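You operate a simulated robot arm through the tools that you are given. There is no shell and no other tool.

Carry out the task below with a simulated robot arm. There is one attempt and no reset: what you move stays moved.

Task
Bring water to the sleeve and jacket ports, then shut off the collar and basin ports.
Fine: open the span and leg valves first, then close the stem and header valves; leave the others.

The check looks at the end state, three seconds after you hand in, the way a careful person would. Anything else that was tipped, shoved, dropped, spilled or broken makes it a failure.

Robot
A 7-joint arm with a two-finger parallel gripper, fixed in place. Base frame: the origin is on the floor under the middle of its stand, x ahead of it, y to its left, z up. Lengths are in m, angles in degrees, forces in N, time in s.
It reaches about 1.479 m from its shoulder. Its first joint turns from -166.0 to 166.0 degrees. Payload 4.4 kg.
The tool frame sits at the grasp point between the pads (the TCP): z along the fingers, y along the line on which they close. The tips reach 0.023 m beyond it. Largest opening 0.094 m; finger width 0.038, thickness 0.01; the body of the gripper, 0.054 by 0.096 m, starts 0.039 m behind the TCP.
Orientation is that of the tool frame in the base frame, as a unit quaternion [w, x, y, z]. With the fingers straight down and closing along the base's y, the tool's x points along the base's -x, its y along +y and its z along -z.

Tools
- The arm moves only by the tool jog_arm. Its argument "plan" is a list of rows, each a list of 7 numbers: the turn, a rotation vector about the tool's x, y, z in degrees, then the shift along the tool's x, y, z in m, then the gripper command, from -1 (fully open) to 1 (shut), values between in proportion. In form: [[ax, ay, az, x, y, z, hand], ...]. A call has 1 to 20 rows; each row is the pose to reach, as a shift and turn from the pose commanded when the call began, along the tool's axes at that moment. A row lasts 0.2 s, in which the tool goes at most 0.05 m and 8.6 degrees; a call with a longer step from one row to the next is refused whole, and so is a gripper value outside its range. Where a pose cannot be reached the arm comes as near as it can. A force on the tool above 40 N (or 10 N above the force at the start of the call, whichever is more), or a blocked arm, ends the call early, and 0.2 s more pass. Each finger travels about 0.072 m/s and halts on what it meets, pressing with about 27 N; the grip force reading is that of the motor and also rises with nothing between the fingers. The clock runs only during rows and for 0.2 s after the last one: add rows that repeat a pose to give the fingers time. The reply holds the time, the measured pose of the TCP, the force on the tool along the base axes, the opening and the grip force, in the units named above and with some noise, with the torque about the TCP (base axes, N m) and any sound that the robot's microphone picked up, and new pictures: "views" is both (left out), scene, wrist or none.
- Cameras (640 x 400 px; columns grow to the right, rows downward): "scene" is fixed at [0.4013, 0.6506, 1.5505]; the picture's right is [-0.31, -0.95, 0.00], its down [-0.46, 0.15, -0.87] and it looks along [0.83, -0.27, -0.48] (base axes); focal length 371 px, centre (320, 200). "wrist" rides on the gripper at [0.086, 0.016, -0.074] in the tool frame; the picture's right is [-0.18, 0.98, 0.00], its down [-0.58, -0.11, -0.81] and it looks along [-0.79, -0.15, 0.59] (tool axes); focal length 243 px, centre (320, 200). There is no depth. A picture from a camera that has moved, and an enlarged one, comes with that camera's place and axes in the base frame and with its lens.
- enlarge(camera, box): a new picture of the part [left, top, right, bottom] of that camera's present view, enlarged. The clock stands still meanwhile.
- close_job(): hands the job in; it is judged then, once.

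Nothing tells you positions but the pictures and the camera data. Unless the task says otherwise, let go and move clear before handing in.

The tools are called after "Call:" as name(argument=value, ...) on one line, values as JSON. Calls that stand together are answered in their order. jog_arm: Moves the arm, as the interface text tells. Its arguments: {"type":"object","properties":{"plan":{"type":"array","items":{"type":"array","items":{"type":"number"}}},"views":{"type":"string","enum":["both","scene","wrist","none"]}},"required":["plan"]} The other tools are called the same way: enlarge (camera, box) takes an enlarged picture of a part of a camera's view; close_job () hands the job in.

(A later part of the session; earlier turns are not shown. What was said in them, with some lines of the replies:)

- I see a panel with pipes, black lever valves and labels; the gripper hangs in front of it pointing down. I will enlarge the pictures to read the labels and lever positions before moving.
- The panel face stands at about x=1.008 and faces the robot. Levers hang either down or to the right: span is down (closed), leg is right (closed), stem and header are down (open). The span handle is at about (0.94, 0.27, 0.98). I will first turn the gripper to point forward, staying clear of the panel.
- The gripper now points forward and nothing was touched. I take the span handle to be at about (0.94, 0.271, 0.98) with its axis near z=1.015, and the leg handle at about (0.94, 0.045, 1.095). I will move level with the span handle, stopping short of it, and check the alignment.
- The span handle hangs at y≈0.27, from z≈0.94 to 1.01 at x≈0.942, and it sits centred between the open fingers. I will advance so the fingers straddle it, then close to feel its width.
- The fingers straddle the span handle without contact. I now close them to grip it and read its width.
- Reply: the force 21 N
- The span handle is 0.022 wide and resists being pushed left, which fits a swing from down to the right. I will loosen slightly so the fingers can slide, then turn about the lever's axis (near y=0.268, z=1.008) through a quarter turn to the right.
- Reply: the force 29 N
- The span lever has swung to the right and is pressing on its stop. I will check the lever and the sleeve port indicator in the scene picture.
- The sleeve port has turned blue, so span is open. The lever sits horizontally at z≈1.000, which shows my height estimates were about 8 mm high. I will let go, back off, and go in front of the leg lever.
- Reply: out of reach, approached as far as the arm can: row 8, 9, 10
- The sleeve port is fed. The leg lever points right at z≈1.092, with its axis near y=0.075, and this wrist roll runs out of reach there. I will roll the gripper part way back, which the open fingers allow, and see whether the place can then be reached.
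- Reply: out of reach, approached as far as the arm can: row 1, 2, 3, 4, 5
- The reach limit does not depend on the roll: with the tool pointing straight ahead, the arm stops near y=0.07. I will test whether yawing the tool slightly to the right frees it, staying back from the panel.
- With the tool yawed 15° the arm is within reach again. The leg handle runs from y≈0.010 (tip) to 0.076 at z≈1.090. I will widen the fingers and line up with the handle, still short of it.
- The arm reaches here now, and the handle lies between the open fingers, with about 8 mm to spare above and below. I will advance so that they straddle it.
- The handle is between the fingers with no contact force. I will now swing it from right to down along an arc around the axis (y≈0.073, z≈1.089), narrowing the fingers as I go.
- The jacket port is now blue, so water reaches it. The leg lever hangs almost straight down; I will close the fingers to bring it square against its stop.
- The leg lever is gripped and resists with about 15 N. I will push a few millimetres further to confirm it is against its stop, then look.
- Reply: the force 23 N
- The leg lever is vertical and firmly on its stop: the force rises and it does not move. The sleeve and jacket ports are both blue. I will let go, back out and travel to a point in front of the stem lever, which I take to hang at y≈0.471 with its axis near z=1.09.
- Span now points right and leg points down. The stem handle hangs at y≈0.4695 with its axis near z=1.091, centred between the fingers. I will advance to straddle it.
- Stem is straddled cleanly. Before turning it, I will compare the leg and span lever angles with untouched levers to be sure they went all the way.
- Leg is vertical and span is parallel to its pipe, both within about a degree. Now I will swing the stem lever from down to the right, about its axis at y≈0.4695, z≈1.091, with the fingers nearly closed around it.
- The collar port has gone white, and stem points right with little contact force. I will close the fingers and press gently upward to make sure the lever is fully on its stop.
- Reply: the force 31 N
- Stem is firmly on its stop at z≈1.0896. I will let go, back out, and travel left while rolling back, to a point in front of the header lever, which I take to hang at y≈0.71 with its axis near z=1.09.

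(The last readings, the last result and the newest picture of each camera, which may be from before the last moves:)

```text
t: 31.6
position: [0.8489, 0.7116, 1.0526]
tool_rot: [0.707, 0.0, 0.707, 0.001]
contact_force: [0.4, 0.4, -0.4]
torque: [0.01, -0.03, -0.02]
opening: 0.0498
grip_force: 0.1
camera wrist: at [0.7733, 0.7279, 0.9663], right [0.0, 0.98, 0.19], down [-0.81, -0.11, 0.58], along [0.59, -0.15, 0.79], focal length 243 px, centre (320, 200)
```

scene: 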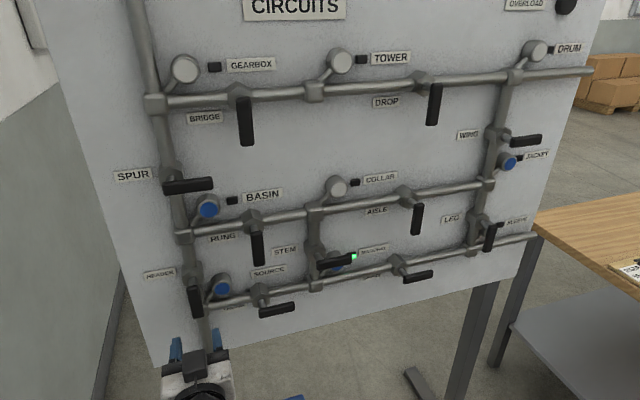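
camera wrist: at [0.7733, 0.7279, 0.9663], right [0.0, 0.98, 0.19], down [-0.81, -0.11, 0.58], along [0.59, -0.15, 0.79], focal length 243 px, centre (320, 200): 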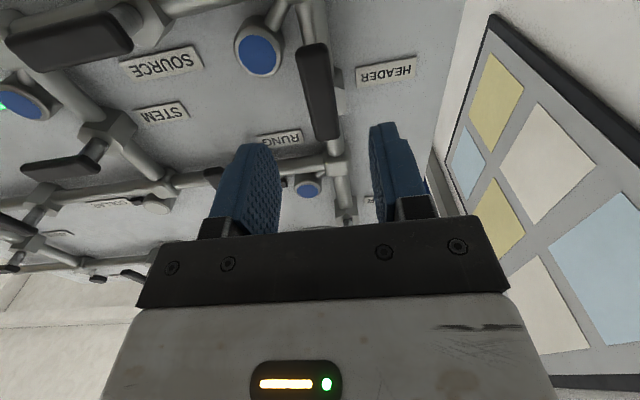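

The header handle hangs at y≈0.710, centred between the fingers. I will advance to straddle it.

Call:
jog_arm(plan=[[0, 0, 0, 0, -0.001, 0.03, -0.06], [0, 0, 0, 0, -0.0015, 0.055, -0.06], [0, 0, 0, 0, -0.0015, 0.072, -0.06], [0, 0, 0, 0, -0.0015, 0.082, -0.06], [0, 0, 0, 0, -0.0015, 0.082, -0.06]], views="both")

Call:
enlarge(camera="scene", box=[270, 220, 400, 300])

```text
t: 32.8
position: [0.9306, 0.7105, 1.0514]
tool_rot: [0.707, 0.001, 0.707, -0.001]
contact_force: [-0.2, 1.0, 0.6]
torque: [-0.01, 0.0, 0.0]
opening: 0.0498
grip_force: 0.1
camera wrist: at [0.8552, 0.7265, 0.9662], right [0.0, 0.98, 0.18], down [-0.81, -0.11, 0.58], along [0.59, -0.15, 0.79], focal length 243 px, centre (320, 200)
```

scene: 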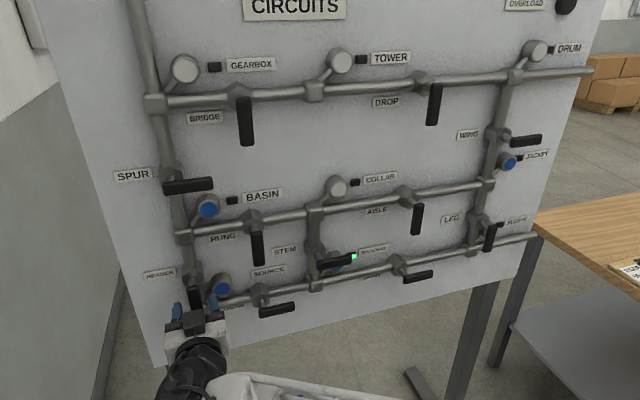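
wrist: 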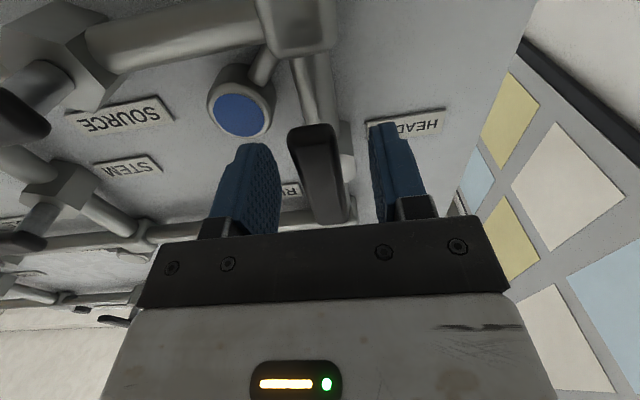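

```text
4.92 times, centred on (335, 260) of scene
camera zoom: at [0.4013, 0.6506, 1.5505], right [-0.31, -0.95, 0.0], down [-0.46, 0.15, -0.87], along [0.83, -0.27, -0.48], focal length 1826 px, centre (246, -95)
```

zoom: 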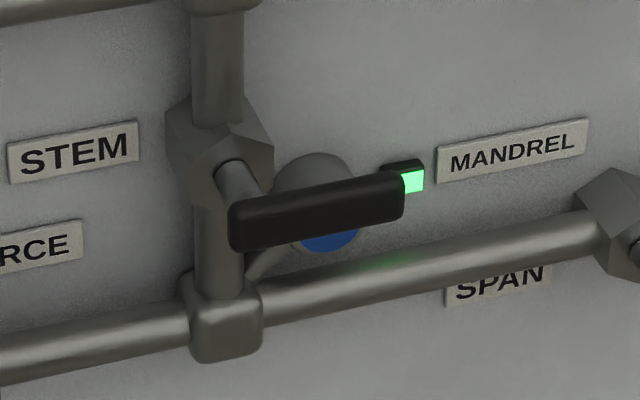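

Stem lies level at its closed position and the header handle is straddled. I will swing header from down to the right with the same arc.

Call:
jog_arm(plan=[[0, 0, 0, 0, -0.0005, 0, 0.3], [0, 0, 0, 0, -0.0005, 0, 0.42], [0, 0, -8, -0.0004, -0.0058, 0, 0.42], [0, 0, -16, -0.0015, -0.011, 0, 0.42], [0, 0, -24, -0.0033, -0.016, 0, 0.42], [0, 0, -32, -0.0058, -0.0206, 0, 0.42], [0, 0, -40, -0.0089, -0.0249, 0, 0.42], [0, 0, -48, -0.0126, -0.0287, 0, 0.42], [0, 0, -56, -0.0168, -0.032, 0, 0.42], [0, 0, -64, -0.0213, -0.0347, 0, 0.42], [0, 0, -72, -0.0263, -0.0366, 0, 0.42], [0, 0, -80, -0.0314, -0.0379, 0, 0.42], [0, 0, -88, -0.0367, -0.0385, 0, 0.42], [0, 0, -90, -0.038, -0.0385, 0, 0.42], [0, 0, -90, -0.038, -0.0385, 0, 0.42]], views="both")

```text
t: 36.0
position: [0.9297, 0.6703, 1.0896]
tool_rot: [0.5, -0.5, 0.501, -0.5]
contact_force: [0.9, 0.9, 0.0]
torque: [0.0, 0.0, -0.01]
opening: 0.0273
grip_force: 0.2
camera wrist: at [0.8542, 0.5852, 1.0754], right [0.0, 0.18, -0.98], down [-0.81, 0.58, 0.11], along [0.59, 0.79, 0.15], focal length 243 px, centre (320, 200)
```

scene: 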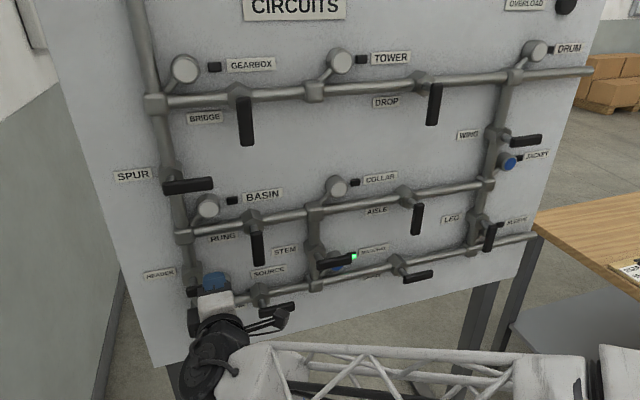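
wrist: 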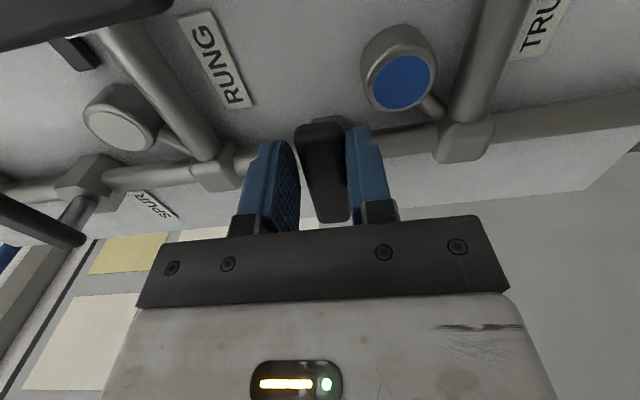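

The basin port has gone white, and header points right. I will close and press gently upward to seat it on its stop, as I did for stem.

Call:
jog_arm(plan=[[0, 0, 0, 0, 0, 0, 0.6], [0, 0, 0, 0, -0.001, 0, 0.6], [0, 0, 0, 0, -0.0025, 0, 0.6], [0, 0, 0, 0, -0.0025, 0, 0.6]], views="none")

```text
t: 37.0
position: [0.9292, 0.6714, 1.0892]
tool_rot: [-0.499, 0.501, -0.5, 0.5]
contact_force: [-8.2, -11.4, -22.7]
torque: [-0.6, 0.26, 1.11]
opening: 0.0217
grip_force: 44.8
```

Header is seated on its stop, resisting with about 23 N. I will release, back straight out and move well clear of the panel.

Call:
jog_arm(plan=[[0, 0, 0, 0, 0.0025, 0, 0.2], [0, 0, 0, 0, 0.0025, 0, -0.06], [0, 0, 0, 0, 0.0025, -0.04, -0.06], [0, 0, 0, 0, 0.0025, -0.08, -0.06], [0, 0, 0, 0, 0.0025, -0.12, -0.06], [0, 0, 8, 0.03, 0.0025, -0.15, -0.06], [0, 0, 16, 0.07, 0.0025, -0.17, -0.06], [0, 0, 24, 0.11, 0.0025, -0.18, -0.06], [0, 0, 32, 0.15, 0.0025, -0.18, -0.06], [0, 0, 40, 0.19, 0.01, -0.18, -0.06], [0, 0, 48, 0.22, 0.03, -0.18, -0.06], [0, 0, 56, 0.24, 0.05, -0.18, -0.06], [0, 0, 64, 0.25, 0.07, -0.18, -0.06], [0, 0, 72, 0.25, 0.09, -0.18, -0.06], [0, 0, 80, 0.25, 0.11, -0.18, -0.06], [0, 0, 88, 0.25, 0.13, -0.18, -0.06], [0, 0, 88, 0.25, 0.13, -0.18, -0.06]], views="both")

Call:
enlarge(camera="scene", box=[130, 150, 350, 330])

Call:
enlarge(camera="scene", box=[300, 130, 560, 310])

Call:
enlarge(camera="scene", box=[130, 0, 640, 200])

```text
t: 40.6
position: [0.7501, 0.4228, 0.9617]
tool_rot: [0.707, -0.012, 0.707, -0.012]
contact_force: [0.1, -0.6, -0.8]
torque: [0.02, -0.03, -0.01]
opening: 0.05
grip_force: 0.0
camera wrist: at [0.6747, 0.4355, 0.8754], right [0.0, 0.99, 0.15], down [-0.81, -0.09, 0.58], along [0.59, -0.12, 0.8], focal length 243 px, centre (320, 200)
```

scene: 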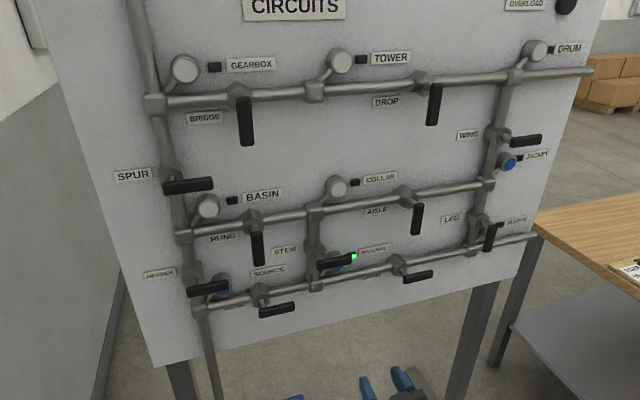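
wrist: 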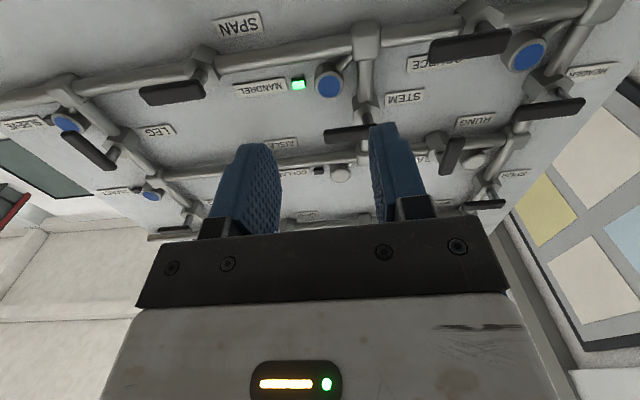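

```text
2.22 times, centred on (240, 240) of scene
camera zoom: at [0.4013, 0.6506, 1.5505], right [-0.31, -0.95, 0.0], down [-0.46, 0.15, -0.87], along [0.83, -0.27, -0.48], focal length 824 px, centre (498, 111)
```

zoom: 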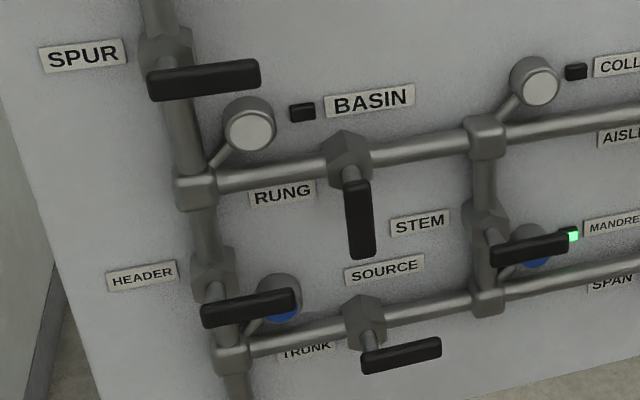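

```text
2.22 times, centred on (430, 220) of scene
camera zoom: at [0.4013, 0.6506, 1.5505], right [-0.31, -0.95, 0.0], down [-0.46, 0.15, -0.87], along [0.83, -0.27, -0.48], focal length 824 px, centre (76, 156)
```

zoom: 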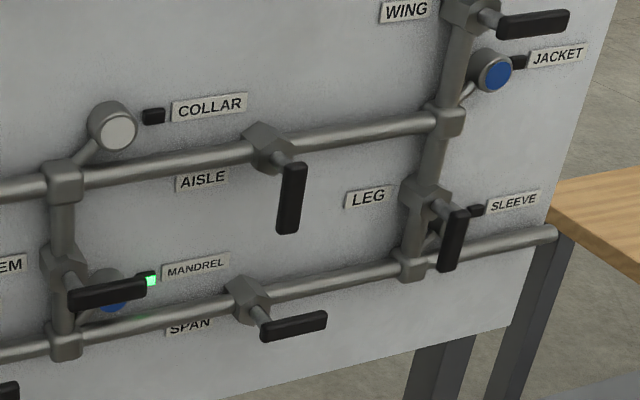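

```text
1.25 times, centred on (385, 100) of scene
camera zoom: at [0.4013, 0.6506, 1.5505], right [-0.31, -0.95, 0.0], down [-0.46, 0.15, -0.87], along [0.83, -0.27, -0.48], focal length 466 px, centre (238, 326)
```

zoom: 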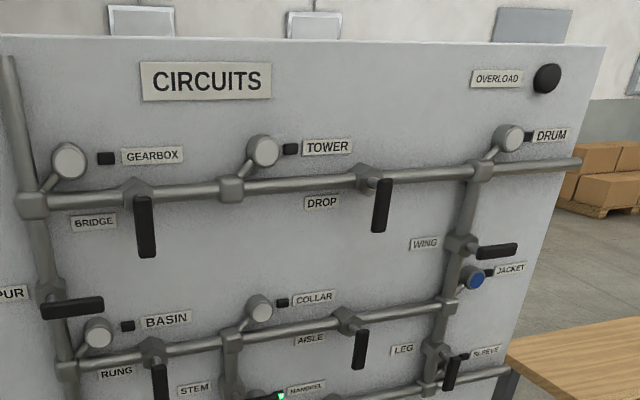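

Span points right and leg points down, both open. Stem and header point right, both closed. Sleeve and jacket show blue, collar and basin show white, the overload lamp is dark and the other levers are as they were. The arm is clear of the panel, so I hand in.

Call:
close_job()

```text
The job is handed in.
```

The four valves are set as you asked, and the job is handed in. In the last picture the sleeve and jacket ports show water (blue). The collar and basin ports are shut off (white).

I worked in the order you gave: span and leg opened first, then stem and header closed. I pressed each of the four levers against its stop, so none should be left part-way.

The other levers look unchanged, the overload lamp is dark, and the mandrel light is still green. I saw nothing bumped or spilled. The gripper had let go and was clear of the panel when I handed in.
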